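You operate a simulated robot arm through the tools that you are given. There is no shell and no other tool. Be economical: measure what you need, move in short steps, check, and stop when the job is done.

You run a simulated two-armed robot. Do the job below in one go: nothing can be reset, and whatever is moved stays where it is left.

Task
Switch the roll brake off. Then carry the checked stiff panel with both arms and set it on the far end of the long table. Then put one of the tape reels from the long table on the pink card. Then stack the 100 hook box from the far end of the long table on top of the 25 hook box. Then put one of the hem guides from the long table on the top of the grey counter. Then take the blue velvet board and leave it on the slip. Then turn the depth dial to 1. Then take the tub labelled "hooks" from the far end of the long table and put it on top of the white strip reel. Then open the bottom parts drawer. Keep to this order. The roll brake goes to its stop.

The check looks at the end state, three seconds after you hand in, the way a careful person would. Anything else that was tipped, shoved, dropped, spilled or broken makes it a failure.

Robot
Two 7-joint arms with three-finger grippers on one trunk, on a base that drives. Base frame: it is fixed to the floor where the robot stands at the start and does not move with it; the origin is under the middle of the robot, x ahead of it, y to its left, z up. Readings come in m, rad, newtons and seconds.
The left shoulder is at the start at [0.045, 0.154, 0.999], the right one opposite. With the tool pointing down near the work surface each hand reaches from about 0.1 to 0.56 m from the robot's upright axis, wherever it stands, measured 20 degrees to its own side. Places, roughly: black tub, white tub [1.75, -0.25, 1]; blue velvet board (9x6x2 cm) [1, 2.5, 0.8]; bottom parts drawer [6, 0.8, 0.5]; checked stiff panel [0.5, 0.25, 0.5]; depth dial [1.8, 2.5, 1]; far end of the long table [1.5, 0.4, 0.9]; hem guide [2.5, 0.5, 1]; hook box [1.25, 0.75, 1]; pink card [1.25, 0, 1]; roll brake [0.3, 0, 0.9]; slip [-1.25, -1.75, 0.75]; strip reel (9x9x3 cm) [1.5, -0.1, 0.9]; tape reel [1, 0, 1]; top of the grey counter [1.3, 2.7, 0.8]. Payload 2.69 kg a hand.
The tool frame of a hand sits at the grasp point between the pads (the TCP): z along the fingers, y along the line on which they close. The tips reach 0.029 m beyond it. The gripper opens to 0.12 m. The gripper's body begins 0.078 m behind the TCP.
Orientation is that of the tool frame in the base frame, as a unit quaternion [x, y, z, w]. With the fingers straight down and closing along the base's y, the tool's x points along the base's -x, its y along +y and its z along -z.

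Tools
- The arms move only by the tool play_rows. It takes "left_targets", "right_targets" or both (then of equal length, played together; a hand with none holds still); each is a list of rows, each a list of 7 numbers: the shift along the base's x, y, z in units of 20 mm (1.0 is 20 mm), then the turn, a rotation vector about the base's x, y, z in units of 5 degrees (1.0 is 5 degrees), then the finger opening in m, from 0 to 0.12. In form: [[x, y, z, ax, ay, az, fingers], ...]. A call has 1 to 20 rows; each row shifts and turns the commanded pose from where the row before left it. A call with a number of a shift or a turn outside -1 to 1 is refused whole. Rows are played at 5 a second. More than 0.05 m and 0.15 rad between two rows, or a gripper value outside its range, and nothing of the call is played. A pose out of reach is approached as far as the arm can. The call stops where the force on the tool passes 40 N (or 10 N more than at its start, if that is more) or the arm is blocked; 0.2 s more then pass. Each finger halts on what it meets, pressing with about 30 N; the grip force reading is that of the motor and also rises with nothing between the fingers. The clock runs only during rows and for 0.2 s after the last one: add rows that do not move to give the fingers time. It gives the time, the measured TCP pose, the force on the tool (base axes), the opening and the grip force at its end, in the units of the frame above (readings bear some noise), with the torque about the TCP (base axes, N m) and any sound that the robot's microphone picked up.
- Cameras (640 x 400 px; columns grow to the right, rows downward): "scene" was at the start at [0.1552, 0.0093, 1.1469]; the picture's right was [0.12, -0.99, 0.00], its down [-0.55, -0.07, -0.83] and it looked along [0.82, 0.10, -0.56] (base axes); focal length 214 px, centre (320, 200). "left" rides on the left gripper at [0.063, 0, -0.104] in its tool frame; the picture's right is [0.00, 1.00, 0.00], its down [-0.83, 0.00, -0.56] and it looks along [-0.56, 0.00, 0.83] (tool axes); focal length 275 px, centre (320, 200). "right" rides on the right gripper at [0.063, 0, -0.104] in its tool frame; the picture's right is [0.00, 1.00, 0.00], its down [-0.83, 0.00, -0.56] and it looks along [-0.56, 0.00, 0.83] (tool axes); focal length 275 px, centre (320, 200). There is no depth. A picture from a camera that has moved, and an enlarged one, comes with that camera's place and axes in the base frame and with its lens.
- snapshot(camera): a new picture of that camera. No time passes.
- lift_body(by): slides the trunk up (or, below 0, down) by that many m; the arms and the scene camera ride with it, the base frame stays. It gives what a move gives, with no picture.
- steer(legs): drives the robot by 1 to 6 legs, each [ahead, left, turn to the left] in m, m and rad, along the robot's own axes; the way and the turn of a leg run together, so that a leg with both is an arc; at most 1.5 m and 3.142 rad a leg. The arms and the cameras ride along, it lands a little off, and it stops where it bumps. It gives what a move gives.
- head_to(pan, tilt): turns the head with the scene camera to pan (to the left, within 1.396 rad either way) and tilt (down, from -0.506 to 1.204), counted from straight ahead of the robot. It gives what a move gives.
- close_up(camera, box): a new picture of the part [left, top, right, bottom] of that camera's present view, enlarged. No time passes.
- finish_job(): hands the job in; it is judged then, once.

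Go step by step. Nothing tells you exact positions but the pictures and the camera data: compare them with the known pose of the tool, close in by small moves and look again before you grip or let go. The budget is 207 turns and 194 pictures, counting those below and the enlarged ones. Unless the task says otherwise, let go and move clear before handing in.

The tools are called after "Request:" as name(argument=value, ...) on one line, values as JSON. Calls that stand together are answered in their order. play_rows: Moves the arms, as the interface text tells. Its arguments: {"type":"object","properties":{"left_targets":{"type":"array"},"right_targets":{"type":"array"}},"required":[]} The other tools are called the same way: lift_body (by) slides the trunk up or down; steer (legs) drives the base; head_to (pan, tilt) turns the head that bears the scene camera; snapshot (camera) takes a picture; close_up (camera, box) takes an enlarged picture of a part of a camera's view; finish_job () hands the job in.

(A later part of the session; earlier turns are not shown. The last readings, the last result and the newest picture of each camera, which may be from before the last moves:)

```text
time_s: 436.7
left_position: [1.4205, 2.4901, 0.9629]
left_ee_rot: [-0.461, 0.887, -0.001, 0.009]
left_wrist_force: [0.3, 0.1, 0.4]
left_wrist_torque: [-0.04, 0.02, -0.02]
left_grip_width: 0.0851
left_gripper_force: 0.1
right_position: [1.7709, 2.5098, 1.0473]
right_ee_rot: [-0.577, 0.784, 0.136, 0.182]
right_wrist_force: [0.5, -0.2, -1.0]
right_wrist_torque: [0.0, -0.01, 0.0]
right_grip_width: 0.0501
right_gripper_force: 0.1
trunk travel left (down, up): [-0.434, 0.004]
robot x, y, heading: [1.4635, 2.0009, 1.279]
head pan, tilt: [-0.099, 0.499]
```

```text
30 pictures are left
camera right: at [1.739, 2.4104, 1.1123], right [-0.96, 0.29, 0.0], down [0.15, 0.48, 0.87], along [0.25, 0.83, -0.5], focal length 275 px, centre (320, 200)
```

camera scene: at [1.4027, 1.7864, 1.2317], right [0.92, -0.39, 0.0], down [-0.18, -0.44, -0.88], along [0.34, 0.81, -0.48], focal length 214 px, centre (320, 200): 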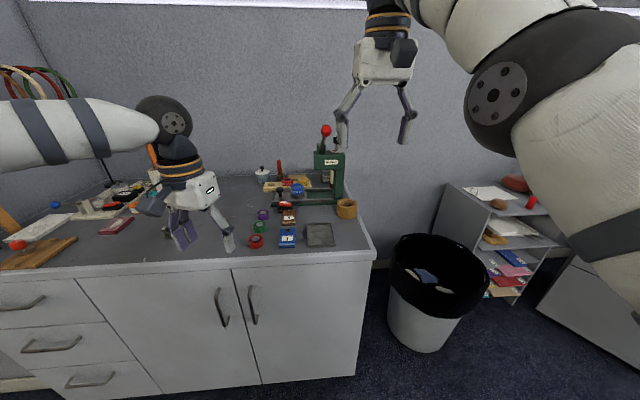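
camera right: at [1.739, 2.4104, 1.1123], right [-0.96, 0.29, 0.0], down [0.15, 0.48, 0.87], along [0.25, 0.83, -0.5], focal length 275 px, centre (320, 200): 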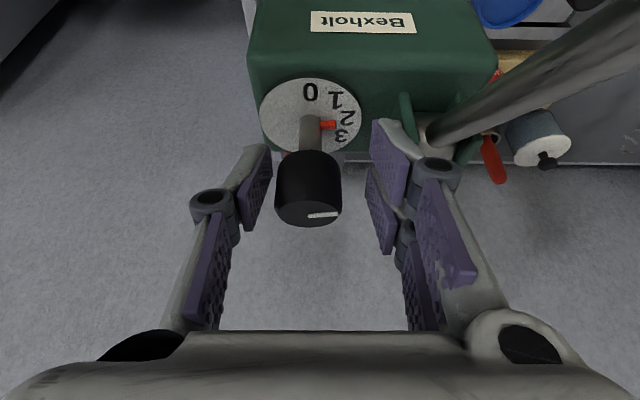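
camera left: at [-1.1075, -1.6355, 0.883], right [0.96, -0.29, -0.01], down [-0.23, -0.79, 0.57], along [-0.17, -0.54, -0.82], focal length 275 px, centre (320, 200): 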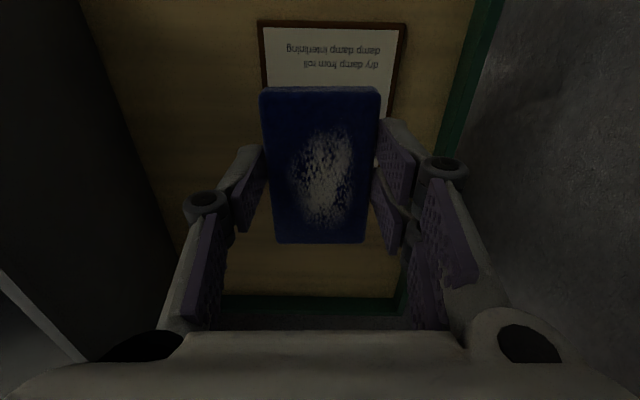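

I'll centre 5 mm and grip the knob, then turn it counter-clockwise.

Request:
play_rows(right_targets=[[0.24, -0.08, 0, 0, 0, 0, 0.05], [0, 0, 0, 0, 0, 0, 0.03], [0, 0, 0, 0, 0, 0, 0], [0, 0, 0, 0, 0, 0, 0], [0, 0, 0, 0, 0, 0, 0]])

Request:
play_rows(right_targets=[[0, 0, 0, 0, 0, 1, 0], [0, 0, 0, 0, 0, 1, 0], [0, 0, 0, 0, 0, 1, 0], [0, 0, 0, 0, 0, 1, 0], [0, 0, 0, 0, 0, 1, 0], [0, 0, 0, 0, 0, 1, 0], [0, 0, 0, 0, 0, 1, 0], [0, 0, 0, 0, 0, 1, 0], [0, 0, 0, 0, 0, 0, 0]])

Request:
snapshot(camera="right")

```text
time_s: 437.9
left_position: [1.4203, 2.4906, 0.9616]
left_ee_rot: [-0.46, 0.888, -0.002, 0.009]
left_wrist_force: [0.2, -1.1, 0.2]
left_wrist_torque: [0.01, 0.0, 0.01]
left_grip_width: 0.085
left_gripper_force: 0.0
right_position: [1.7755, 2.5073, 1.0477]
right_ee_rot: [-0.577, 0.785, 0.135, 0.182]
right_wrist_force: [1.0, -0.6, 0.2]
right_wrist_torque: [0.03, -0.11, -0.01]
right_grip_width: 0.0281
right_gripper_force: 44.8
trunk travel left (down, up): [-0.434, 0.004]
robot x, y, heading: [1.459, 2.0037, 1.271]
head pan, tilt: [-0.099, 0.499]
```

```text
time_s: 439.9
left_position: [1.4216, 2.4904, 0.9637]
left_ee_rot: [-0.461, 0.888, -0.001, 0.008]
left_wrist_force: [0.2, -0.3, -0.3]
left_wrist_torque: [0.0, 0.0, -0.01]
left_grip_width: 0.0846
left_gripper_force: 0.1
right_position: [1.7791, 2.5067, 1.0479]
right_ee_rot: [0.81, -0.54, -0.191, -0.127]
right_wrist_force: [12.2, -0.7, 2.0]
right_wrist_torque: [-0.35, -0.66, -0.04]
right_grip_width: 0.028
right_gripper_force: 45.0
trunk travel left (down, up): [-0.434, 0.004]
robot x, y, heading: [1.4612, 2.0068, 1.273]
head pan, tilt: [-0.099, 0.499]
```

```text
29 pictures are left
camera right: at [1.8169, 2.4126, 1.1124], right [-0.92, -0.39, 0.0], down [-0.2, 0.46, 0.87], along [-0.34, 0.8, -0.5], focal length 275 px, centre (320, 200)
```

right: 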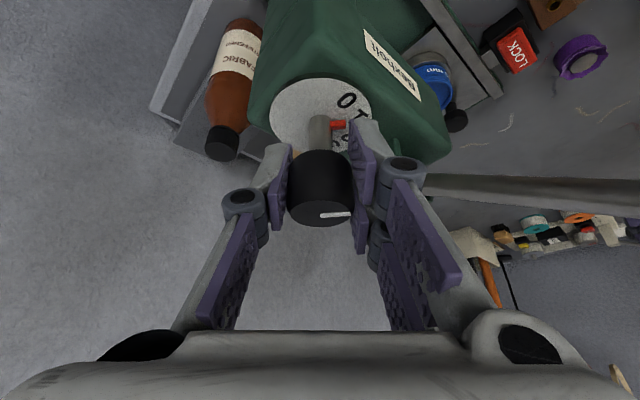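

Request:
close_up(camera="right", box=[260, 65, 400, 175])

```text
3.64 times, centred on (330, 120) of right
camera zoom: at [1.8169, 2.4126, 1.1124], right [-0.92, -0.39, 0.0], down [-0.2, 0.46, 0.87], along [-0.34, 0.8, -0.5], focal length 1001 px, centre (284, 491)
```

zoom: 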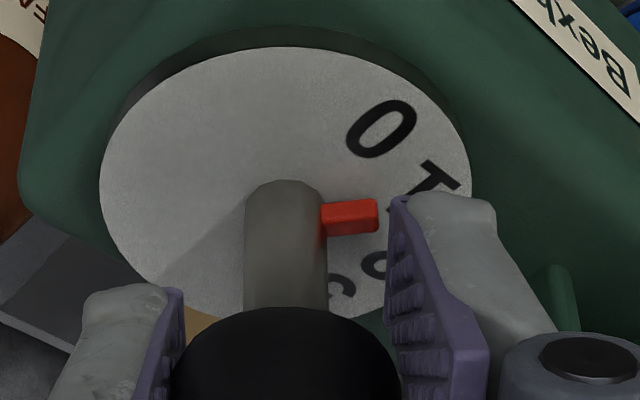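

The pointer now looks to be at 1. I'll release, rise, and check from above.

Request:
play_rows(right_targets=[[0, 0, 0, 0, 0, 0, 0.04], [0, 0, 0, 0, 0, 0, 0.06], [0, 0, 0, 0, 0, 0, 0.06], [0, 0, 0.9, 0, 0, 0, 0.06], [0, 0, 0.9, 0, 0, 0, 0.06], [0, 0, 0.9, 0, 0, 0, 0.06], [0, 0, 0.9, 0, 0, 0, 0.06], [0, 0, 0.9, 0, 0, 0, 0.06], [-0.2, -0.9, 0.4, 0, 0, -0.5, 0.06], [-0.2, -0.9, 0, 0, 0, -1, 0.06], [-0.2, -0.9, 0, -0.6, 0.2, -1, 0.06], [-0.2, -0.9, 0, -0.9, 0.3, -1, 0.06], [-0.2, -0.9, 0, -0.9, 0.3, -1, 0.06], [-0.2, -0.9, 0, -0.9, 0.3, -1, 0.06], [0, 0, 0, -0.9, 0.3, -1, 0.06], [0, 0, 0, 0, 0, -1, 0.06]])

Request:
close_up(camera="right", box=[250, 140, 410, 280])

```text
time_s: 443.3
left_position: [1.4198, 2.4904, 0.9622]
left_ee_rot: [-0.461, 0.888, -0.002, 0.007]
left_wrist_force: [-0.5, 0.1, -0.3]
left_wrist_torque: [-0.01, 0.03, 0.02]
left_grip_width: 0.0849
left_gripper_force: 0.1
right_position: [1.7507, 2.3967, 1.1471]
right_ee_rot: [-0.593, 0.801, 0.082, 0.0]
right_wrist_force: [0.5, 0.1, 0.1]
right_wrist_torque: [0.02, 0.03, -0.01]
right_grip_width: 0.0598
right_gripper_force: 0.0
trunk travel left (down, up): [-0.434, 0.004]
robot x, y, heading: [1.4581, 2.0075, 1.275]
head pan, tilt: [-0.099, 0.499]
```

```text
2.86 times, centred on (330, 210) of right
camera zoom: at [1.7419, 2.3247, 1.2425], right [-0.95, 0.28, 0.13], down [0.3, 0.72, 0.63], along [0.08, 0.64, -0.77], focal length 786 px, centre (291, 171)
```

zoom: 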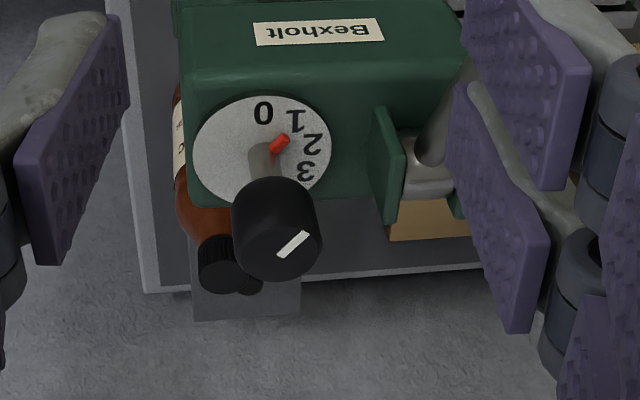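

The pointer sits at 1. Next is the HOOKS tub: I'll level the right hand, then drive back round the near end to the right side of the table, keeping my heading.

Request:
play_rows(right_targets=[[0, 0, 0.5, -0.75, -0.56, 0, 0.1], [0, 0, 0, -0.75, -0.56, 0, 0.1], [0, 0, 0, 0, 0, 0, 0.1]])

Request:
steer(legs=[[-0.55, 0, 0], [0, 1.5, 0], [-1.3, 0, 0], [-1.3, 0, 0], [0, -1.0, 0], [0, -0.9, 0]])

```text
time_s: 444.1
left_position: [1.4202, 2.4908, 0.9631]
left_ee_rot: [-0.461, 0.887, -0.001, 0.008]
left_wrist_force: [-0.7, -0.3, -0.3]
left_wrist_torque: [0.05, 0.01, -0.03]
left_grip_width: 0.0851
left_gripper_force: 0.0
right_position: [1.7513, 2.3985, 1.1564]
right_ee_rot: [-0.596, 0.803, -0.001, 0.001]
right_wrist_force: [0.4, 0.4, 0.0]
right_wrist_torque: [0.04, 0.03, 0.0]
right_grip_width: 0.1
right_gripper_force: 0.0
trunk travel left (down, up): [-0.434, 0.004]
robot x, y, heading: [1.4585, 2.008, 1.274]
head pan, tilt: [-0.099, 0.499]
```

```text
time_s: 485.1
left_position: [0.9021, -0.6082, 0.9625]
left_ee_rot: [-0.466, 0.885, -0.001, 0.009]
left_wrist_force: [-0.1, -0.6, 0.2]
left_wrist_torque: [-0.03, 0.04, 0.02]
left_grip_width: 0.0851
left_gripper_force: 0.1
right_position: [1.2352, -0.6958, 1.1576]
right_ee_rot: [-0.601, 0.799, 0.0, 0.0]
right_wrist_force: [-0.1, -0.9, 0.6]
right_wrist_torque: [-0.01, -0.01, -0.01]
right_grip_width: 0.1003
right_gripper_force: 0.0
trunk travel left (down, up): [-0.434, 0.004]
robot x, y, heading: [0.9514, -1.0966, 1.288]
head pan, tilt: [-0.099, 0.499]
```

I'll raise the left hand clear of the reels, then move up to the table and along to the tub.

Request:
play_rows(left_targets=[[0, 0, 1, 0, 0, 0, 0.06], [0, 0, 1, 0, 0, 0, 0.06], [0, 0, 1, 0, 0, 0, 0.06], [0, 0, 1, 0, 0, 0, 0.06], [0, 0, 1, 0, 0, 0, 0.06], [-0.2, -0.6, 1, 0, 0, 0, 0.06], [-0.2, -0.6, 1, 0, 0, 0, 0.06]])

Request:
steer(legs=[[0, 0, -0.02], [0.66, 0, 0], [0, -0.36, 0]])

Request:
head_to(pan=0, tilt=0.75)

Request:
snapshot(camera="scene")

Request:
snapshot(camera="right")

```text
time_s: 486.8
left_position: [0.8928, -0.6329, 1.1021]
left_ee_rot: [-0.466, 0.885, -0.001, 0.008]
left_wrist_force: [-1.1, -0.5, -0.8]
left_wrist_torque: [-0.02, 0.0, 0.03]
left_grip_width: 0.0599
left_gripper_force: 0.1
right_position: [1.2357, -0.6953, 1.1569]
right_ee_rot: [-0.602, 0.799, 0.001, 0.001]
right_wrist_force: [0.3, -0.5, 0.6]
right_wrist_torque: [0.01, 0.01, 0.01]
right_grip_width: 0.1001
right_gripper_force: 0.0
trunk travel left (down, up): [-0.434, 0.004]
robot x, y, heading: [0.9494, -1.0948, 1.288]
head pan, tilt: [-0.099, 0.499]
```

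```text
time_s: 493.7
left_position: [1.4376, -0.1143, 1.1028]
left_ee_rot: [-0.461, 0.887, -0.001, 0.009]
left_wrist_force: [0.2, -0.2, 0.2]
left_wrist_torque: [-0.01, 0.02, 0.01]
left_grip_width: 0.0601
left_gripper_force: 0.0
right_position: [1.7785, -0.1817, 1.156]
right_ee_rot: [-0.596, 0.803, 0.001, 0.0]
right_wrist_force: [0.2, -0.6, -0.4]
right_wrist_torque: [0.02, 0.01, 0.01]
right_grip_width: 0.1002
right_gripper_force: 0.0
trunk travel left (down, up): [-0.434, 0.004]
robot x, y, heading: [1.4882, -0.5746, 1.273]
head pan, tilt: [-0.099, 0.499]
```

```text
time_s: 494.4
left_position: [1.4378, -0.1147, 1.1036]
left_ee_rot: [-0.461, 0.887, -0.002, 0.009]
left_wrist_force: [0.1, 0.1, 0.1]
left_wrist_torque: [-0.01, -0.02, 0.0]
left_grip_width: 0.0601
left_gripper_force: 0.0
right_position: [1.7787, -0.181, 1.1557]
right_ee_rot: [-0.597, 0.802, 0.0, -0.001]
right_wrist_force: [-0.8, 0.2, -0.1]
right_wrist_torque: [0.01, 0.0, -0.03]
right_grip_width: 0.1
right_gripper_force: 0.0
trunk travel left (down, up): [-0.434, 0.004]
robot x, y, heading: [1.4881, -0.5756, 1.277]
head pan, tilt: [0.0, 0.75]
```

```text
26 pictures are left
camera scene: at [1.5128, -0.4918, 1.2098], right [0.96, -0.29, 0.0], down [-0.2, -0.65, -0.73], along [0.21, 0.7, -0.68], focal length 214 px, centre (320, 200)
```

scene: 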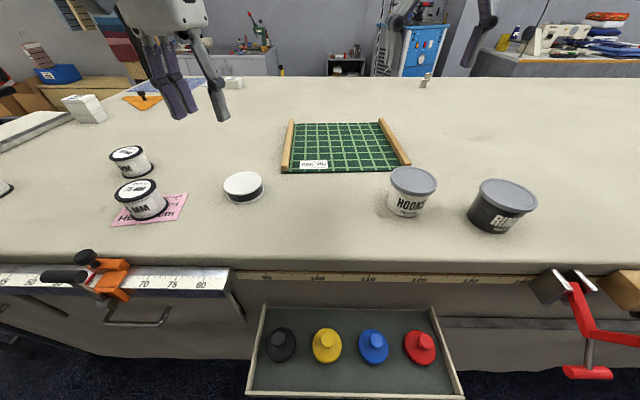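

```text
25 pictures are left
camera right: at [1.7593, -0.2422, 1.2596], right [-0.96, 0.28, 0.0], down [0.24, 0.8, 0.56], along [0.16, 0.53, -0.83], focal length 275 px, centre (320, 200)
```

right: 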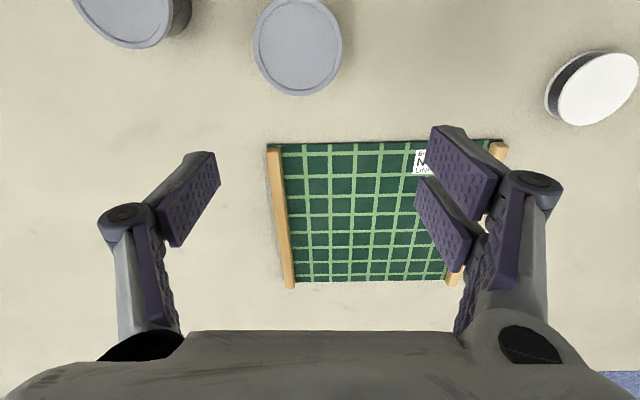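

The HOOKS lid is centred at [1.787, -0.225] with top z≈0.948, and the strip reel at [1.46, -0.09]. I'll lower the right hand round the tub.

Request:
play_rows(right_targets=[[0.14, -0.73, 0, 0, 0, 0, 0.12], [0.14, -0.73, 0, 0, 0, 0, 0.12], [0.14, -0.73, -0.2, 0, 0, 0, 0.12], [0, 0, -0.95, 0, 0, 0, 0.12], [0, 0, -0.95, 0, 0, 0, 0.12], [0, 0, -0.95, 0, 0, 0, 0.12], [0, 0, -0.95, 0, 0, 0, 0.12], [0, 0, -0.95, 0, 0, 0, 0.12], [0, 0, -0.95, 0, 0, 0, 0.12], [0, 0, 0, 0, 0, 0, 0.12]])

Request:
snapshot(camera="right")

```text
time_s: 496.6
left_position: [1.4387, -0.1147, 1.1026]
left_ee_rot: [-0.461, 0.887, -0.001, 0.009]
left_wrist_force: [0.1, 0.4, 0.4]
left_wrist_torque: [-0.02, 0.0, 0.02]
left_grip_width: 0.0603
left_gripper_force: 0.1
right_position: [1.7874, -0.2254, 1.0371]
right_ee_rot: [-0.596, 0.803, 0.001, 0.0]
right_wrist_force: [-0.1, -0.6, -0.7]
right_wrist_torque: [-0.01, 0.01, 0.04]
right_grip_width: 0.12
right_gripper_force: 0.0
trunk travel left (down, up): [-0.434, 0.004]
robot x, y, heading: [1.4869, -0.5793, 1.273]
head pan, tilt: [0.0, 0.75]
```

```text
24 pictures are left
camera right: at [1.7677, -0.2866, 1.1409], right [-0.96, 0.28, 0.0], down [0.24, 0.8, 0.56], along [0.16, 0.53, -0.83], focal length 275 px, centre (320, 200)
```

right: 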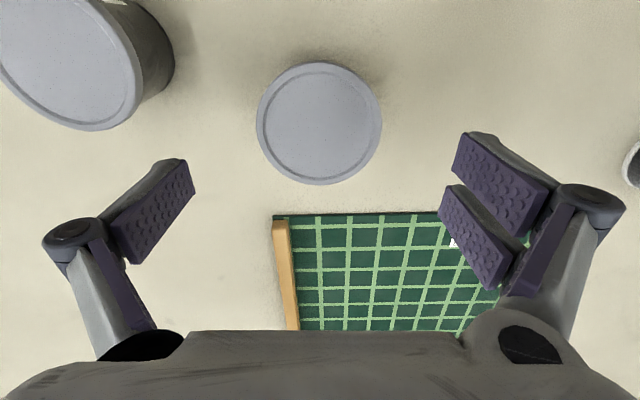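

Centred. I'll descend and close on the tub.

Request:
play_rows(right_targets=[[0, 0, -0.9, 0, 0, 0, 0.12], [0, 0, -0.9, 0, 0, 0, 0.12], [0, 0, -0.9, 0, 0, 0, 0.12], [0, 0, -0.9, 0, 0, 0, 0.12], [0, 0, -0.9, 0, 0, 0, 0.12], [0, 0, -0.9, 0, 0, 0, 0.12], [0, 0, 0, 0, 0, 0, 0.1], [0, 0, 0, 0, 0, 0, 0.07], [0, 0, 0, 0, 0, 0, 0.06], [0, 0, 0, 0, 0, 0, 0.06], [0, 0, 0.5, 0, 0, 0, 0.06], [0, 0, 0.5, 0, 0, 0, 0.06]])

Request:
snapshot(camera="right")

```text
time_s: 499.2
left_position: [1.4382, -0.1145, 1.1023]
left_ee_rot: [-0.461, 0.887, -0.001, 0.008]
left_wrist_force: [-0.5, 0.2, 1.1]
left_wrist_torque: [0.02, 0.02, 0.0]
left_grip_width: 0.06
left_gripper_force: 0.0
right_position: [1.787, -0.2255, 0.9508]
right_ee_rot: [-0.596, 0.803, 0.0, 0.0]
right_wrist_force: [-0.3, 1.3, -3.2]
right_wrist_torque: [0.0, -0.01, 0.02]
right_grip_width: 0.0883
right_gripper_force: 30.1
trunk travel left (down, up): [-0.434, 0.004]
robot x, y, heading: [1.4876, -0.5777, 1.274]
head pan, tilt: [0.0, 0.75]
```

```text
23 pictures are left
camera right: at [1.7679, -0.2861, 1.0538], right [-0.96, 0.28, 0.0], down [0.24, 0.8, 0.56], along [0.16, 0.53, -0.83], focal length 275 px, centre (320, 200)
```

right: 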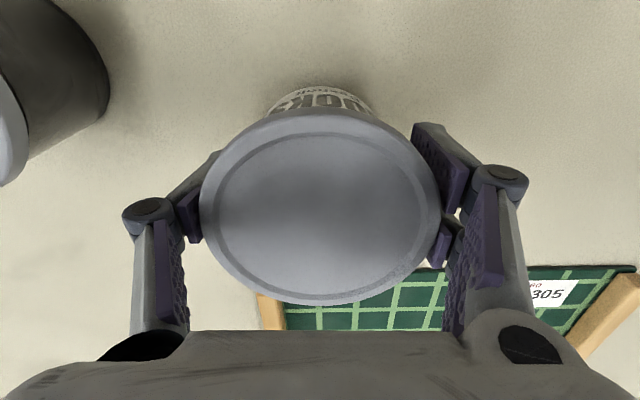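

The tub is held. I'll lift it and sidestep left to bring it over the strip reel.

Request:
play_rows(right_targets=[[0, 0, 0.9, 0, 0, 0, 0.06], [0, 0, 0.9, 0, 0, 0, 0.06], [0, 0, 0.9, 0, 0, 0, 0.06], [0, 0, 0.9, 0, 0, 0, 0.06]])

Request:
steer(legs=[[0, 0.3, 0]])

Request:
play_rows(right_targets=[[-0.63, 0.8, 0, 0, 0, 0, 0.06], [-0.63, 0.8, 0, 0, 0, 0, 0.06], [-0.63, 0.8, 0, 0, 0, 0, 0.06], [0, 0, 0, 0, 0, 0, 0.06]])

Request:
snapshot(camera="scene")

Request:
snapshot(camera="right")

```text
time_s: 500.2
left_position: [1.4385, -0.1138, 1.1023]
left_ee_rot: [-0.461, 0.887, -0.002, 0.008]
left_wrist_force: [0.0, 0.2, -0.3]
left_wrist_torque: [0.03, 0.03, 0.01]
left_grip_width: 0.0599
left_gripper_force: 0.1
right_position: [1.786, -0.2243, 1.0223]
right_ee_rot: [-0.596, 0.803, 0.0, 0.0]
right_wrist_force: [0.3, -0.3, -2.7]
right_wrist_torque: [-0.01, 0.01, -0.01]
right_grip_width: 0.0887
right_gripper_force: 30.5
trunk travel left (down, up): [-0.434, 0.004]
robot x, y, heading: [1.4857, -0.5764, 1.275]
head pan, tilt: [0.0, 0.75]
```

```text
time_s: 503.1
left_position: [1.1519, -0.0277, 1.102]
left_ee_rot: [-0.461, 0.887, -0.001, 0.008]
left_wrist_force: [-0.4, -0.2, -0.1]
left_wrist_torque: [-0.01, -0.02, 0.02]
left_grip_width: 0.0599
left_gripper_force: 0.1
right_position: [1.5011, -0.138, 1.023]
right_ee_rot: [-0.597, 0.802, 0.0, 0.0]
right_wrist_force: [0.3, 0.9, -2.7]
right_wrist_torque: [-0.03, -0.03, 0.01]
right_grip_width: 0.0887
right_gripper_force: 30.0
trunk travel left (down, up): [-0.434, 0.004]
robot x, y, heading: [1.2033, -0.4898, 1.273]
head pan, tilt: [0.0, 0.75]
```

```text
time_s: 504.1
left_position: [1.1529, -0.0284, 1.1021]
left_ee_rot: [-0.462, 0.887, -0.002, 0.009]
left_wrist_force: [0.5, 0.6, -1.2]
left_wrist_torque: [0.03, -0.01, 0.01]
left_grip_width: 0.0602
left_gripper_force: 0.1
right_position: [1.4629, -0.0895, 1.0223]
right_ee_rot: [-0.597, 0.802, -0.001, -0.001]
right_wrist_force: [0.2, -0.4, -2.3]
right_wrist_torque: [0.0, 0.04, -0.01]
right_grip_width: 0.0886
right_gripper_force: 30.2
trunk travel left (down, up): [-0.434, 0.004]
robot x, y, heading: [1.2016, -0.4914, 1.277]
head pan, tilt: [0.0, 0.75]
```

```text
22 pictures are left
camera scene: at [1.2279, -0.4049, 1.2098], right [0.96, -0.29, 0.0], down [-0.2, -0.65, -0.73], along [0.21, 0.7, -0.68], focal length 214 px, centre (320, 200)
```

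scene: 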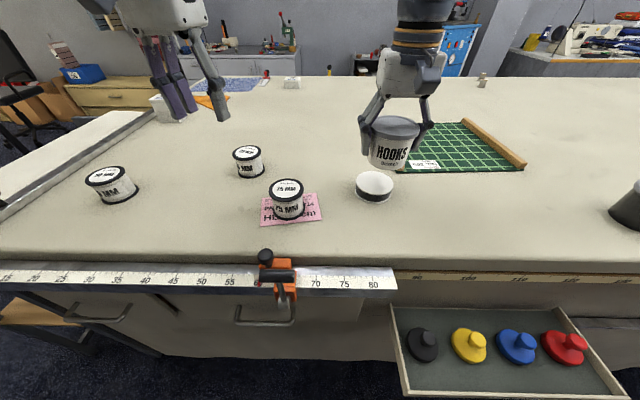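

```text
21 pictures are left
camera right: at [1.4442, -0.1505, 1.1257], right [-0.96, 0.28, 0.0], down [0.24, 0.8, 0.56], along [0.16, 0.53, -0.83], focal length 275 px, centre (320, 200)
```

right: 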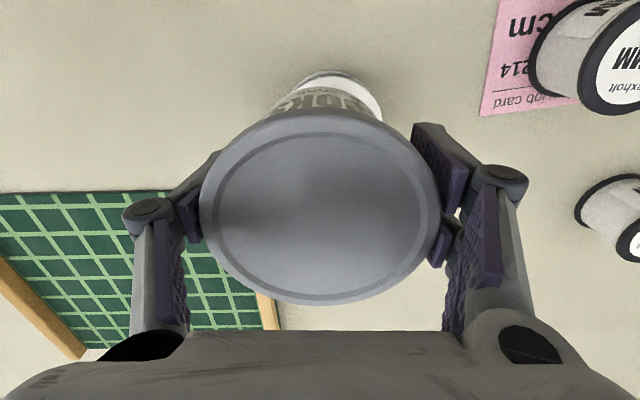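

I'll nudge by about 6 mm and lower the tub towards the reel.

Request:
play_rows(right_targets=[[-0.2, 0.3, 0, 0, 0, 0, 0.06], [0, 0, -0.9, 0, 0, 0, 0.06], [0, 0, -0.9, 0, 0, 0, 0.06], [0, 0, -0.6, 0, 0, 0, 0.06], [0, 0, -0.3, 0, 0, 0, 0.06], [0, 0, 0, 0, 0, 0, 0.06]])

Request:
close_up(camera="scene", box=[300, 90, 480, 220])

```text
time_s: 505.5
left_position: [1.1528, -0.0261, 1.1019]
left_ee_rot: [-0.462, 0.887, -0.002, 0.008]
left_wrist_force: [0.0, -0.3, 0.5]
left_wrist_torque: [0.02, 0.01, 0.01]
left_grip_width: 0.0602
left_gripper_force: 0.1
right_position: [1.4586, -0.0837, 0.968]
right_ee_rot: [-0.597, 0.802, -0.001, 0.0]
right_wrist_force: [0.1, -0.1, -3.2]
right_wrist_torque: [0.01, 0.02, 0.01]
right_grip_width: 0.0885
right_gripper_force: 29.6
trunk travel left (down, up): [-0.434, 0.004]
robot x, y, heading: [1.2017, -0.4916, 1.275]
head pan, tilt: [0.0, 0.75]
```

```text
3.08 times, centred on (390, 155) of scene
camera zoom: at [1.2277, -0.4047, 1.2097], right [0.96, -0.29, 0.0], down [-0.2, -0.65, -0.73], along [0.21, 0.7, -0.68], focal length 660 px, centre (105, 338)
```

zoom: 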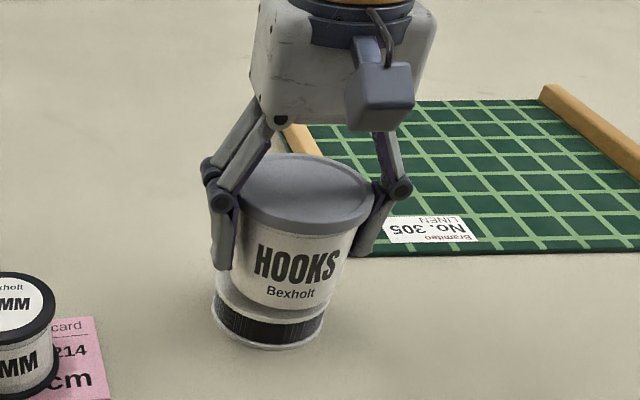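

The tub sits about 8 mm right of the reel's centre. I'll shift it left and lower to contact.

Request:
play_rows(right_targets=[[-0.35, 0.1, 0, 0, 0, 0, 0.06], [0, 0, -0.2, 0, 0, 0, 0.06], [0, 0, -0.2, 0, 0, 0, 0.06], [0, 0, -0.1, 0, 0, 0, 0.06], [0, 0, 0, 0, 0, 0, 0.06]])

Request:
close_up(camera="scene", box=[300, 90, 480, 220])

```text
time_s: 506.7
left_position: [1.1523, -0.027, 1.1022]
left_ee_rot: [-0.461, 0.887, -0.002, 0.009]
left_wrist_force: [0.2, -0.2, -0.5]
left_wrist_torque: [0.0, -0.02, -0.01]
left_grip_width: 0.0599
left_gripper_force: 0.1
right_position: [1.4515, -0.0828, 0.9579]
right_ee_rot: [-0.597, 0.802, 0.0, 0.0]
right_wrist_force: [0.1, 0.1, -1.0]
right_wrist_torque: [-0.01, -0.04, 0.0]
right_grip_width: 0.0886
right_gripper_force: 30.0
trunk travel left (down, up): [-0.434, 0.004]
robot x, y, heading: [1.2022, -0.4866, 1.277]
head pan, tilt: [0.0, 0.75]
```

```text
3.08 times, centred on (390, 155) of scene
camera zoom: at [1.2277, -0.4047, 1.2098], right [0.96, -0.29, 0.0], down [-0.2, -0.65, -0.73], along [0.21, 0.7, -0.68], focal length 660 px, centre (105, 338)
```

zoom: 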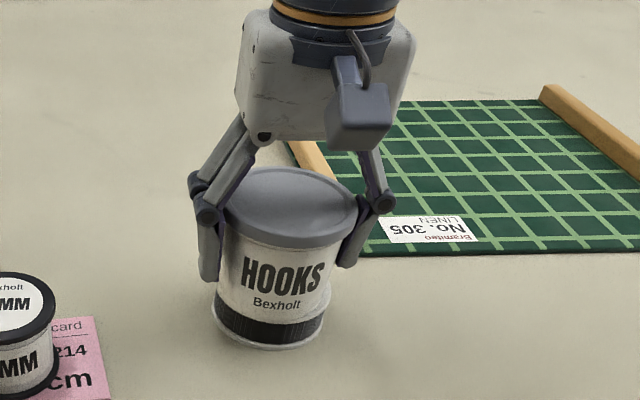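

Request:
play_rows(right_targets=[[0, 0, -0.1, 0, 0, 0, 0.06], [0, 0, 0, 0, 0, 0, 0.06], [0, 0, 0, 0, 0, 0, 0.095], [0, 0, 0, 0, 0, 0, 0.115], [0, 0, 0, 0, 0, 0, 0.12], [0, 0, 0.4, 0, 0, 0, 0.12], [0, 0, 0.8, 0, 0, 0, 0.12], [0, 0, 0.9, 0, 0, 0, 0.12], [0, 0, 0.9, 0, 0, 0, 0.12], [0, 0, 0.9, 0, 0, 0, 0.12], [0, 0, 0.9, 0, 0, 0, 0.12], [0, 0, 0.9, 0, 0, 0, 0.12]])

Request:
snapshot(camera="scene")

```text
time_s: 509.3
left_position: [1.1537, -0.027, 1.1024]
left_ee_rot: [-0.461, 0.887, -0.001, 0.009]
left_wrist_force: [-0.3, 0.5, -0.1]
left_wrist_torque: [-0.01, -0.01, 0.01]
left_grip_width: 0.0601
left_gripper_force: 0.2
right_position: [1.4527, -0.0834, 1.0717]
right_ee_rot: [-0.596, 0.803, -0.001, -0.001]
right_wrist_force: [-0.3, -0.2, 0.4]
right_wrist_torque: [0.03, 0.03, 0.02]
right_grip_width: 0.1201
right_gripper_force: 0.1
trunk travel left (down, up): [-0.434, 0.004]
robot x, y, heading: [1.2018, -0.4849, 1.277]
head pan, tilt: [0.0, 0.75]
```

```text
18 pictures are left
camera scene: at [1.2276, -0.405, 1.2098], right [0.96, -0.29, 0.0], down [-0.2, -0.65, -0.73], along [0.21, 0.7, -0.68], focal length 214 px, centre (320, 200)
```

scene: 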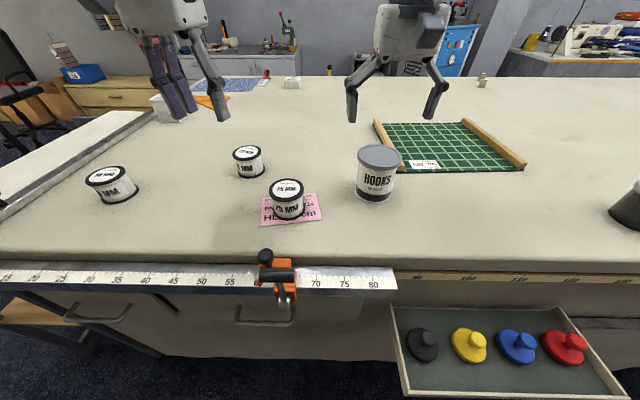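

The tub rests on the strip reel. Last is the bottom parts drawer near [6, 0.8, 0.5], at the far left; I'll retract the hands and go round the near end into the left aisle.

Request:
play_rows(left_targets=[[-0.3, -0.95, 0.2, 0, 0, 0.2, 0.06], [-0.3, -0.95, 0.2, 0, 0, 0.2, 0.06], [-0.3, -0.95, 0, 0, 0, 0.2, 0.06], [-0.3, -0.95, 0, 0, 0, 0.2, 0.06], [-0.3, -0.95, 0, 0, 0, 0.2, 0.06], [-0.3, -0.95, 0, 0, 0, 0.2, 0.06], [-0.3, -0.95, 0, 0, 0, 0.2, 0.06]], right_targets=[[-0.3, -0.95, 0.9, 0, 0, 0, 0.06], [-0.3, -0.95, 0.5, 0, 0, 0, 0.06], [-0.3, -0.95, 0, 0, 0, 0, 0.06], [-0.3, -0.95, 0, 0, 0, 0, 0.06], [-0.3, -0.95, 0, 0, 0, 0, 0.06], [-0.3, -0.95, 0, 0, 0, 0, 0.06], [-0.3, -0.95, 0, 0, 0, 0, 0.06]])

Request:
steer(legs=[[-0.65, 0, -0.012], [0, 1.5, 0], [0, 0.5, 0], [1.25, 0, 0], [1.24, 0, 0], [0, -1.5, 0]])

Request:
head_to(pan=-1.2, tilt=0.35)

Request:
snapshot(camera="scene")

```text
time_s: 510.9
left_position: [1.11, -0.161, 1.1107]
left_ee_rot: [-0.515, 0.857, -0.002, 0.009]
left_wrist_force: [-0.2, -0.5, -0.9]
left_wrist_torque: [0.01, 0.02, -0.04]
left_grip_width: 0.0599
left_gripper_force: 0.1
right_position: [1.4098, -0.216, 1.0982]
right_ee_rot: [-0.597, 0.802, 0.001, 0.001]
right_wrist_force: [-0.4, 0.0, -0.4]
right_wrist_torque: [0.01, 0.01, 0.03]
right_grip_width: 0.0599
right_gripper_force: 0.1
trunk travel left (down, up): [-0.434, 0.004]
robot x, y, heading: [1.2068, -0.489, 1.278]
head pan, tilt: [0.0, 0.75]
```

```text
time_s: 552.8
left_position: [1.2132, 1.7459, 1.1109]
left_ee_rot: [-0.505, 0.863, -0.001, 0.008]
left_wrist_force: [0.1, -0.8, 0.5]
left_wrist_torque: [0.0, -0.02, 0.03]
left_grip_width: 0.06
left_gripper_force: 0.1
right_position: [1.5104, 1.6823, 1.0987]
right_ee_rot: [-0.587, 0.809, 0.001, 0.0]
right_wrist_force: [0.7, -1.0, -0.4]
right_wrist_torque: [0.02, 0.01, -0.01]
right_grip_width: 0.0599
right_gripper_force: 0.2
trunk travel left (down, up): [-0.434, 0.004]
robot x, y, heading: [1.2954, 1.4141, 1.253]
head pan, tilt: [0.0, 0.75]
```

```text
time_s: 554.1
left_position: [1.2121, 1.7455, 1.1102]
left_ee_rot: [-0.505, 0.863, -0.001, 0.009]
left_wrist_force: [-0.2, -0.1, -0.4]
left_wrist_torque: [-0.02, -0.03, 0.03]
left_grip_width: 0.06
left_gripper_force: 0.1
right_position: [1.5098, 1.6823, 1.0982]
right_ee_rot: [-0.587, 0.81, 0.0, 0.0]
right_wrist_force: [0.8, 0.0, -0.1]
right_wrist_torque: [0.02, -0.01, 0.01]
right_grip_width: 0.0601
right_gripper_force: 0.0
trunk travel left (down, up): [-0.434, 0.004]
robot x, y, heading: [1.2989, 1.4125, 1.255]
head pan, tilt: [-1.201, 0.351]
```

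```text
17 pictures are left
camera scene: at [1.3911, 1.4243, 1.2454], right [0.05, -1.0, 0.0], down [-0.34, -0.02, -0.94], along [0.94, 0.05, -0.34], focal length 214 px, centre (320, 200)
```

scene: 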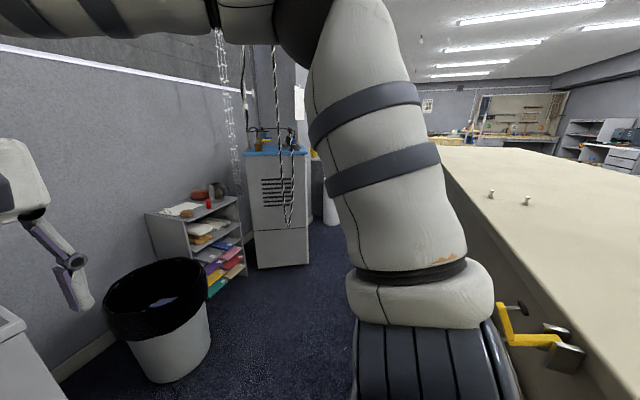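

Request:
steer(legs=[[0.08, 0, 0.013], [0, -1.5, 0], [0, -1.3, 0]])

Request:
head_to(pan=-0.75, tilt=0.45)

Request:
snapshot(camera="scene")

```text
time_s: 576.2
left_position: [3.8919, 0.9879, 1.1105]
left_ee_rot: [-0.514, 0.858, -0.002, 0.009]
left_wrist_force: [0.4, 0.5, 0.0]
left_wrist_torque: [-0.03, 0.0, 0.04]
left_grip_width: 0.0601
left_gripper_force: 0.0
right_position: [4.1889, 0.932, 1.0983]
right_ee_rot: [-0.596, 0.803, -0.001, 0.001]
right_wrist_force: [0.3, -0.2, -0.7]
right_wrist_torque: [-0.01, -0.03, 0.03]
right_grip_width: 0.06
right_gripper_force: 0.2
trunk travel left (down, up): [-0.434, 0.004]
robot x, y, heading: [3.9834, 0.657, 1.272]
head pan, tilt: [-1.201, 0.351]
```

```text
time_s: 577.1
left_position: [3.8924, 0.9888, 1.1099]
left_ee_rot: [-0.513, 0.858, -0.001, 0.008]
left_wrist_force: [-0.3, 0.6, 0.3]
left_wrist_torque: [0.0, 0.0, 0.01]
left_grip_width: 0.0599
left_gripper_force: 0.1
right_position: [4.1914, 0.9315, 1.0977]
right_ee_rot: [-0.595, 0.804, 0.0, 0.0]
right_wrist_force: [0.2, -0.2, 0.0]
right_wrist_torque: [-0.02, -0.04, 0.03]
right_grip_width: 0.0598
right_gripper_force: 0.0
trunk travel left (down, up): [-0.434, 0.004]
robot x, y, heading: [3.9806, 0.6585, 1.27]
head pan, tilt: [-0.75, 0.45]
```

```text
16 pictures are left
camera scene: at [4.0632, 0.7095, 1.2362], right [0.5, -0.87, 0.0], down [-0.38, -0.22, -0.9], along [0.78, 0.45, -0.44], focal length 214 px, centre (320, 200)
```

scene: 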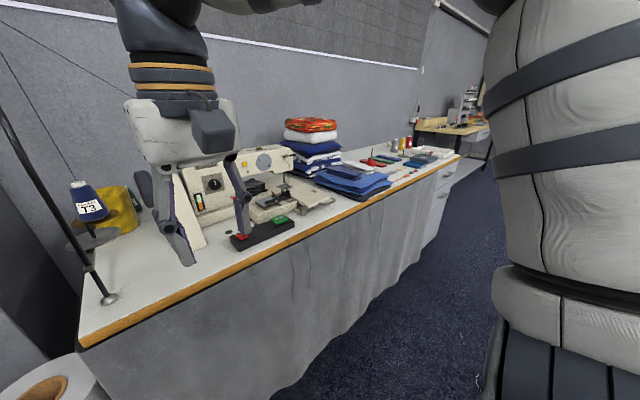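

The sewing counter ends in a white drawer unit, near [5.8, 0.7]. I'll sidestep on to face it.

Request:
steer(legs=[[0, -1.5, 0], [0, -0.35, 0]])

Request:
head_to(pan=0, tilt=0.75)

Request:
snapshot(camera="scene")

```text
time_s: 591.6
left_position: [5.6585, 0.4437, 1.11]
left_ee_rot: [-0.511, 0.859, -0.001, 0.009]
left_wrist_force: [0.6, -0.4, -0.5]
left_wrist_torque: [-0.02, 0.04, -0.02]
left_grip_width: 0.06
left_gripper_force: 0.1
right_position: [5.9569, 0.3862, 1.0985]
right_ee_rot: [-0.593, 0.805, 0.0, -0.001]
right_wrist_force: [0.1, 0.6, -0.6]
right_wrist_torque: [-0.01, -0.02, 0.0]
right_grip_width: 0.0599
right_gripper_force: 0.0
trunk travel left (down, up): [-0.434, 0.004]
robot x, y, heading: [5.748, 0.1133, 1.269]
head pan, tilt: [-0.75, 0.45]
```

```text
time_s: 592.7
left_position: [5.658, 0.4452, 1.1109]
left_ee_rot: [-0.512, 0.859, 0.0, 0.009]
left_wrist_force: [0.6, 0.3, 0.3]
left_wrist_torque: [0.01, 0.02, -0.01]
left_grip_width: 0.0602
left_gripper_force: 0.0
right_position: [5.957, 0.3866, 1.0982]
right_ee_rot: [-0.593, 0.805, -0.001, 0.001]
right_wrist_force: [-0.2, -0.4, 0.0]
right_wrist_torque: [0.0, 0.02, -0.02]
right_grip_width: 0.06
right_gripper_force: 0.1
trunk travel left (down, up): [-0.434, 0.004]
robot x, y, heading: [5.7481, 0.1128, 1.265]
head pan, tilt: [0.0, 0.75]
```

```text
15 pictures are left
camera scene: at [5.773, 0.1989, 1.2098], right [0.95, -0.3, 0.0], down [-0.2, -0.65, -0.73], along [0.22, 0.7, -0.68], focal length 214 px, centre (320, 200)
```

scene: 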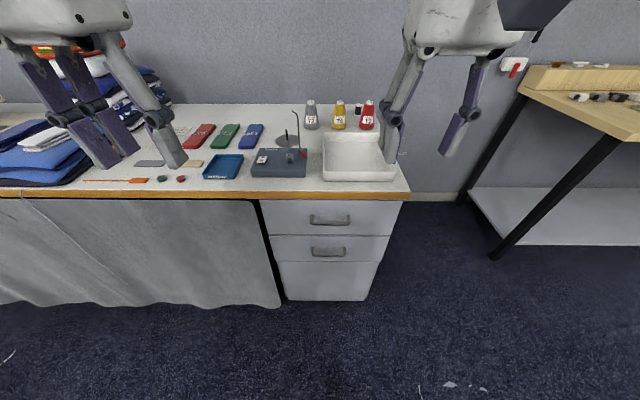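

Request:
close_up(camera="scene", box=[250, 185, 420, 305])

```text
3.33 times, centred on (335, 245) of scene
camera zoom: at [5.773, 0.1989, 1.2098], right [0.95, -0.3, 0.0], down [-0.2, -0.65, -0.73], along [0.22, 0.7, -0.68], focal length 715 px, centre (270, 50)
```

zoom: 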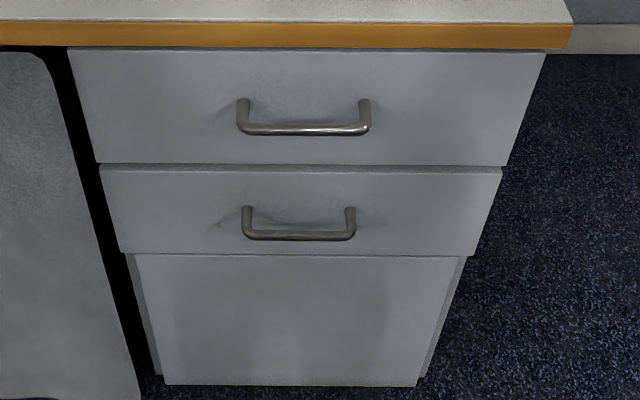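

Two handled drawers; the bottom one's bar is at about z≈0.485. I'll back up a little and set the right hand to point forward with its fingers closing vertically.

Request:
steer(legs=[[-0.15, 0.1, 0]])

Request:
play_rows(right_targets=[[0.12, 0.38, 0, 0, 0, -1, 0.06], [0.12, 0.38, 0, 0, 0, -1, 0.06], [0.12, 0.38, 0, 0, 0, -1, 0.06], [0.12, 0.38, 0, 0, 0, -1, 0.06], [0.12, 0.38, 0, 0, 0, -1, 0.06], [0.12, 0.38, 0, 0, 0, -1, 0.06], [0.12, 0.38, 0, 0, 0, -1, 0.06], [0.12, 0.38, 0, 0, 0, -1, 0.06], [0.12, 0.38, 0, 0, 0, -1, 0.06], [0.12, 0.38, 0, 0, 0, -1, 0.06], [0.12, 0.38, 0, 0, 0, -1, 0.06], [0.12, 0.38, 0, 0, 0, -1, 0.06], [0.12, 0.38, 0, 0, 0, -1, 0.06], [0.12, 0.38, 0, 0, 0, -1, 0.06], [0.12, 0.38, 0, 0, 0, -1, 0.06], [0.12, 0.38, 0, 0, 0, -1, 0.06], [0.12, 0.38, 0, 0, 0, -1, 0.06], [0.12, 0.38, 0, 0, 0, -1, 0.06]])

Request:
play_rows(right_targets=[[0, 0, 0, 0.953, -0.302, 0, 0.06], [0, 0, 0, 0.953, -0.302, 0, 0.06], [0, 0, 0, 0.953, -0.302, 0, 0.06], [0, 0, 0, 0.953, -0.302, 0, 0.06], [0, 0, 0, 0.953, -0.302, 0, 0.06], [0, 0, 0, 0.953, -0.302, 0, 0.06], [0, 0, 0, 0.953, -0.302, 0, 0.06], [0, 0, 0, 0.953, -0.302, 0, 0.06], [0, 0, 0, 0.953, -0.302, 0, 0.06], [0, 0, 0, 0.953, -0.302, 0, 0.06], [0, 0, 0, 0.953, -0.302, 0, 0.06], [0, 0, 0, 0.953, -0.302, 0, 0.06], [0, 0, 0, 0.953, -0.302, 0, 0.06], [0, 0, 0, 0.953, -0.302, 0, 0.06], [0, 0, 0, 0.953, -0.302, 0, 0.06]])

```text
time_s: 594.2
left_position: [5.5184, 0.3316, 1.1111]
left_ee_rot: [-0.51, 0.86, -0.001, 0.008]
left_wrist_force: [-0.1, -0.6, -0.5]
left_wrist_torque: [0.02, -0.02, 0.01]
left_grip_width: 0.0601
left_gripper_force: 0.1
right_position: [5.8176, 0.2718, 1.099]
right_ee_rot: [-0.592, 0.806, -0.001, 0.0]
right_wrist_force: [0.1, -0.5, -0.4]
right_wrist_torque: [0.03, -0.04, 0.03]
right_grip_width: 0.0602
right_gripper_force: 0.0
trunk travel left (down, up): [-0.434, 0.004]
robot x, y, heading: [5.6057, 0.0049, 1.263]
head pan, tilt: [0.0, 0.75]
```

```text
time_s: 598.0
left_position: [5.5199, 0.3318, 1.109]
left_ee_rot: [-0.51, 0.86, -0.002, 0.008]
left_wrist_force: [-0.7, 0.3, -0.1]
left_wrist_torque: [0.01, 0.03, -0.01]
left_grip_width: 0.0598
left_gripper_force: 0.0
right_position: [5.8605, 0.4094, 1.0982]
right_ee_rot: [0.151, 0.989, 0.0, -0.001]
right_wrist_force: [0.0, -1.0, 0.0]
right_wrist_torque: [0.01, 0.0, -0.01]
right_grip_width: 0.06
right_gripper_force: 0.1
trunk travel left (down, up): [-0.434, 0.004]
robot x, y, heading: [5.6102, 0.0028, 1.261]
head pan, tilt: [0.0, 0.75]
```

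```text
time_s: 601.2
left_position: [5.5193, 0.3308, 1.1113]
left_ee_rot: [-0.51, 0.86, 0.0, 0.009]
left_wrist_force: [0.5, -0.5, -0.3]
left_wrist_torque: [0.02, 0.03, -0.01]
left_grip_width: 0.0601
left_gripper_force: 0.0
right_position: [5.9078, 0.4873, 1.0995]
right_ee_rot: [0.113, 0.81, 0.571, 0.071]
right_wrist_force: [1.1, -0.5, 0.5]
right_wrist_torque: [0.0, 0.03, -0.02]
right_grip_width: 0.0598
right_gripper_force: 0.0
right hand out of reach, approached as far as the arm can: row 5, 6, 7, 8, 9, 10, 11, 13, 15
trunk travel left (down, up): [-0.434, 0.004]
robot x, y, heading: [5.6099, 0.0012, 1.266]
head pan, tilt: [0.0, 0.75]
```

The hand points forward at about 70°. I'll lower the trunk, back up slightly, and reach down towards the lower handle.

Request:
lift_body(by=-0.4)

Request:
lift_body(by=-0.03)

Request:
steer(legs=[[-0.1, 0, 0]])

Request:
play_rows(right_targets=[[0.15, 0.48, -0.6, 0, 0, 0, 0.05], [0.15, 0.48, -0.6, 0, 0, 0, 0.05], [0.15, 0.48, -0.6, 0, 0, 0, 0.05], [0.15, 0.48, -0.6, 0, 0, 0, 0.05], [0.15, 0.48, -0.6, 0, 0, 0, 0.05], [0, 0, -0.9, 0, 0, 0, 0.05], [0, 0, -0.9, 0, 0, 0, 0.05], [0, 0, -0.9, 0, 0, 0, 0.05], [0, 0, -0.9, 0, 0, 0, 0.05], [0, 0, -0.9, 0, 0, 0, 0.05], [0, 0, 0, 0, 0, 0, 0.05]])

Request:
snapshot(camera="right")

```text
time_s: 605.0
left_position: [5.5275, 0.3577, 0.6913]
left_ee_rot: [-0.51, 0.859, -0.027, -0.02]
left_wrist_force: [0.8, 0.2, -0.3]
left_wrist_torque: [0.03, -0.01, 0.01]
left_grip_width: 0.06
left_gripper_force: 0.0
right_position: [5.911, 0.4999, 0.3291]
right_ee_rot: [0.14, 0.954, 0.265, 0.021]
right_wrist_force: [0.4, -0.6, -0.3]
right_wrist_torque: [0.02, -0.03, -0.02]
right_grip_width: 0.0599
right_gripper_force: 0.1
trunk travel left (down, up): [-0.034, 0.404]
robot x, y, heading: [5.611, 0.0028, 1.262]
head pan, tilt: [0.0, 0.75]
```

```text
time_s: 605.8
left_position: [5.5282, 0.3584, 0.661]
left_ee_rot: [-0.51, 0.859, -0.028, -0.021]
left_wrist_force: [-0.4, 0.5, 0.3]
left_wrist_torque: [0.01, -0.04, -0.01]
left_grip_width: 0.06
left_gripper_force: 0.1
right_position: [5.9127, 0.5011, 0.3003]
right_ee_rot: [0.141, 0.954, 0.264, 0.017]
right_wrist_force: [-0.4, -0.5, -0.2]
right_wrist_torque: [-0.02, -0.02, -0.02]
right_grip_width: 0.0599
right_gripper_force: 0.1
trunk travel left (down, up): [-0.004, 0.434]
robot x, y, heading: [5.6065, -0.0017, 1.267]
head pan, tilt: [0.0, 0.75]
```

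```text
time_s: 606.9
left_position: [5.497, 0.2616, 0.6611]
left_ee_rot: [-0.509, 0.86, -0.028, -0.022]
left_wrist_force: [0.2, -0.1, -0.1]
left_wrist_torque: [0.01, 0.03, 0.0]
left_grip_width: 0.0599
left_gripper_force: 0.0
right_position: [5.8823, 0.4054, 0.301]
right_ee_rot: [0.14, 0.954, 0.264, 0.018]
right_wrist_force: [-0.5, -0.7, -0.2]
right_wrist_torque: [-0.02, 0.02, 0.02]
right_grip_width: 0.0599
right_gripper_force: 0.0
trunk travel left (down, up): [-0.004, 0.434]
robot x, y, heading: [5.5806, -0.0949, 1.261]
head pan, tilt: [0.0, 0.75]
```

```text
time_s: 609.3
left_position: [5.4982, 0.2633, 0.6623]
left_ee_rot: [-0.509, 0.86, -0.028, -0.022]
left_wrist_force: [0.2, 0.2, -0.3]
left_wrist_torque: [-0.01, 0.03, 0.0]
left_grip_width: 0.06
left_gripper_force: 0.2
right_position: [5.9015, 0.4522, 0.1507]
right_ee_rot: [0.142, 0.954, 0.262, 0.019]
right_wrist_force: [-0.2, 0.3, 0.2]
right_wrist_torque: [-0.02, -0.02, -0.04]
right_grip_width: 0.0503
right_gripper_force: 0.0
trunk travel left (down, up): [-0.004, 0.434]
robot x, y, heading: [5.5778, -0.0964, 1.264]
head pan, tilt: [0.0, 0.75]
```

```text
13 pictures are left
camera right: at [5.8279, 0.4166, 0.2412], right [0.26, 0.82, 0.51], down [0.74, -0.51, 0.45], along [0.63, 0.26, -0.74], focal length 275 px, centre (320, 200)
```

right: 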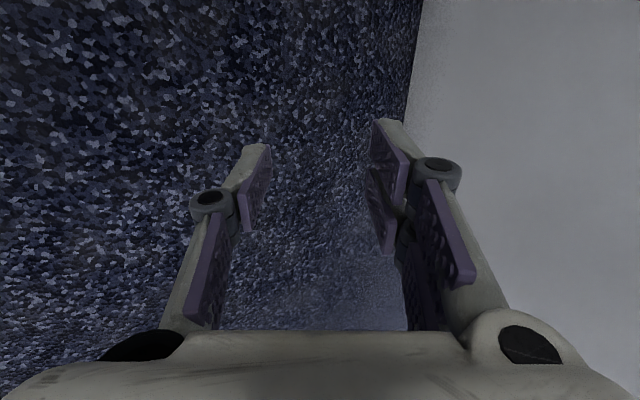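

The trunk move swung the arm lower than expected, but it is clear of everything. I'll raise the hand to handle height while pitching it forward.

Request:
play_rows(right_targets=[[0, 0, 0.97, 0.85, -0.27, 0, 0.05], [0, 0, 0.97, 0.85, -0.27, 0, 0.05], [0, 0, 0.97, 0.85, -0.27, 0, 0.05], [0, 0, 0.97, 0.85, -0.27, 0, 0.05], [0, 0, 0.97, 0.85, -0.27, 0, 0.05], [0, 0, 0.97, 0.85, -0.27, 0, 0.05], [0, 0, 0.97, 0.85, -0.27, 0, 0.05], [0, 0, 0.97, 0.85, -0.27, 0, 0.05], [0, 0, 0.97, 0.85, -0.27, 0, 0.05], [0, 0, 0.97, 0, 0, 0, 0.05], [0, 0, 0.97, 0, 0, 0, 0.05], [0, 0, 0.97, 0, 0, 0, 0.05], [0, 0, 0.97, 0, 0, 0, 0.05], [0, 0, 0.97, 0, 0, 0, 0.05], [0, 0, 0.97, 0, 0, 0, 0.05], [0, 0, 0.97, 0, 0, 0, 0.05], [0, 0, 0.97, 0, 0, 0, 0.05], [0, 0, 0, 0, 0, 0, 0.05]])

Request:
snapshot(camera="right")

```text
time_s: 613.1
left_position: [5.4978, 0.2623, 0.6614]
left_ee_rot: [-0.51, 0.86, -0.027, -0.022]
left_wrist_force: [-1.1, -0.5, -0.2]
left_wrist_torque: [0.04, -0.03, -0.01]
left_grip_width: 0.0599
left_gripper_force: 0.0
right_position: [6.0639, 0.5351, 0.5467]
right_ee_rot: [0.109, 0.838, 0.531, 0.055]
right_wrist_force: [-0.1, 0.8, 0.7]
right_wrist_torque: [0.0, 0.0, 0.02]
right_grip_width: 0.05
right_gripper_force: 0.0
right hand out of reach, approached as far as the arm can: row 1, 2, 3, 4, 5, 6, 7, 8, 9, 16, 17
trunk travel left (down, up): [-0.004, 0.434]
robot x, y, heading: [5.5772, -0.0949, 1.263]
head pan, tilt: [0.0, 0.75]
```

```text
12 pictures are left
camera right: at [5.9791, 0.4594, 0.5921], right [0.12, 0.41, 0.9], down [0.69, -0.69, 0.22], along [0.71, 0.6, -0.37], focal length 275 px, centre (320, 200)
```

right: 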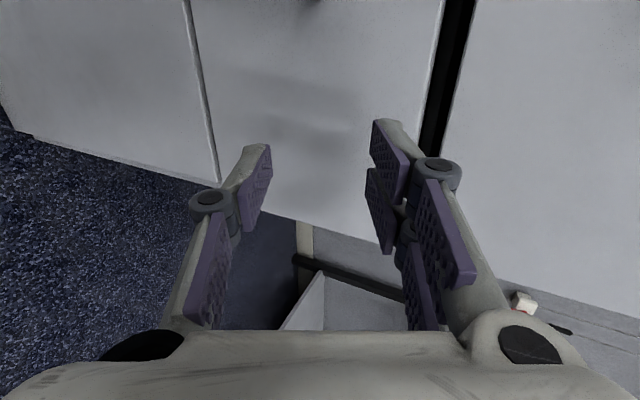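

That pitch isn't reachable at this height. I'll reduce it to about 50° and see whether the pre-grasp point is reached.

Request:
play_rows(right_targets=[[0, 0, 0, -0.953, 0.302, 0, 0.04], [0, 0, 0, -0.953, 0.302, 0, 0.04], [0, 0, 0, -0.953, 0.302, 0, 0.04], [0, 0, 0, -0.953, 0.302, 0, 0.04], [0, 0, 0, 0, 0, 0, 0.04], [0, 0, 0, 0, 0, 0, 0.04]])

```text
time_s: 614.5
left_position: [5.4984, 0.2631, 0.6607]
left_ee_rot: [-0.51, 0.859, -0.028, -0.021]
left_wrist_force: [0.1, 0.3, -0.5]
left_wrist_torque: [-0.01, -0.03, 0.0]
left_grip_width: 0.0601
left_gripper_force: 0.1
right_position: [6.0645, 0.5359, 0.5472]
right_ee_rot: [0.127, 0.917, 0.378, 0.027]
right_wrist_force: [-0.6, -0.1, -0.2]
right_wrist_torque: [0.0, 0.03, -0.02]
right_grip_width: 0.04
right_gripper_force: 0.1
trunk travel left (down, up): [-0.004, 0.434]
robot x, y, heading: [5.5764, -0.0966, 1.265]
head pan, tilt: [0.0, 0.75]
```

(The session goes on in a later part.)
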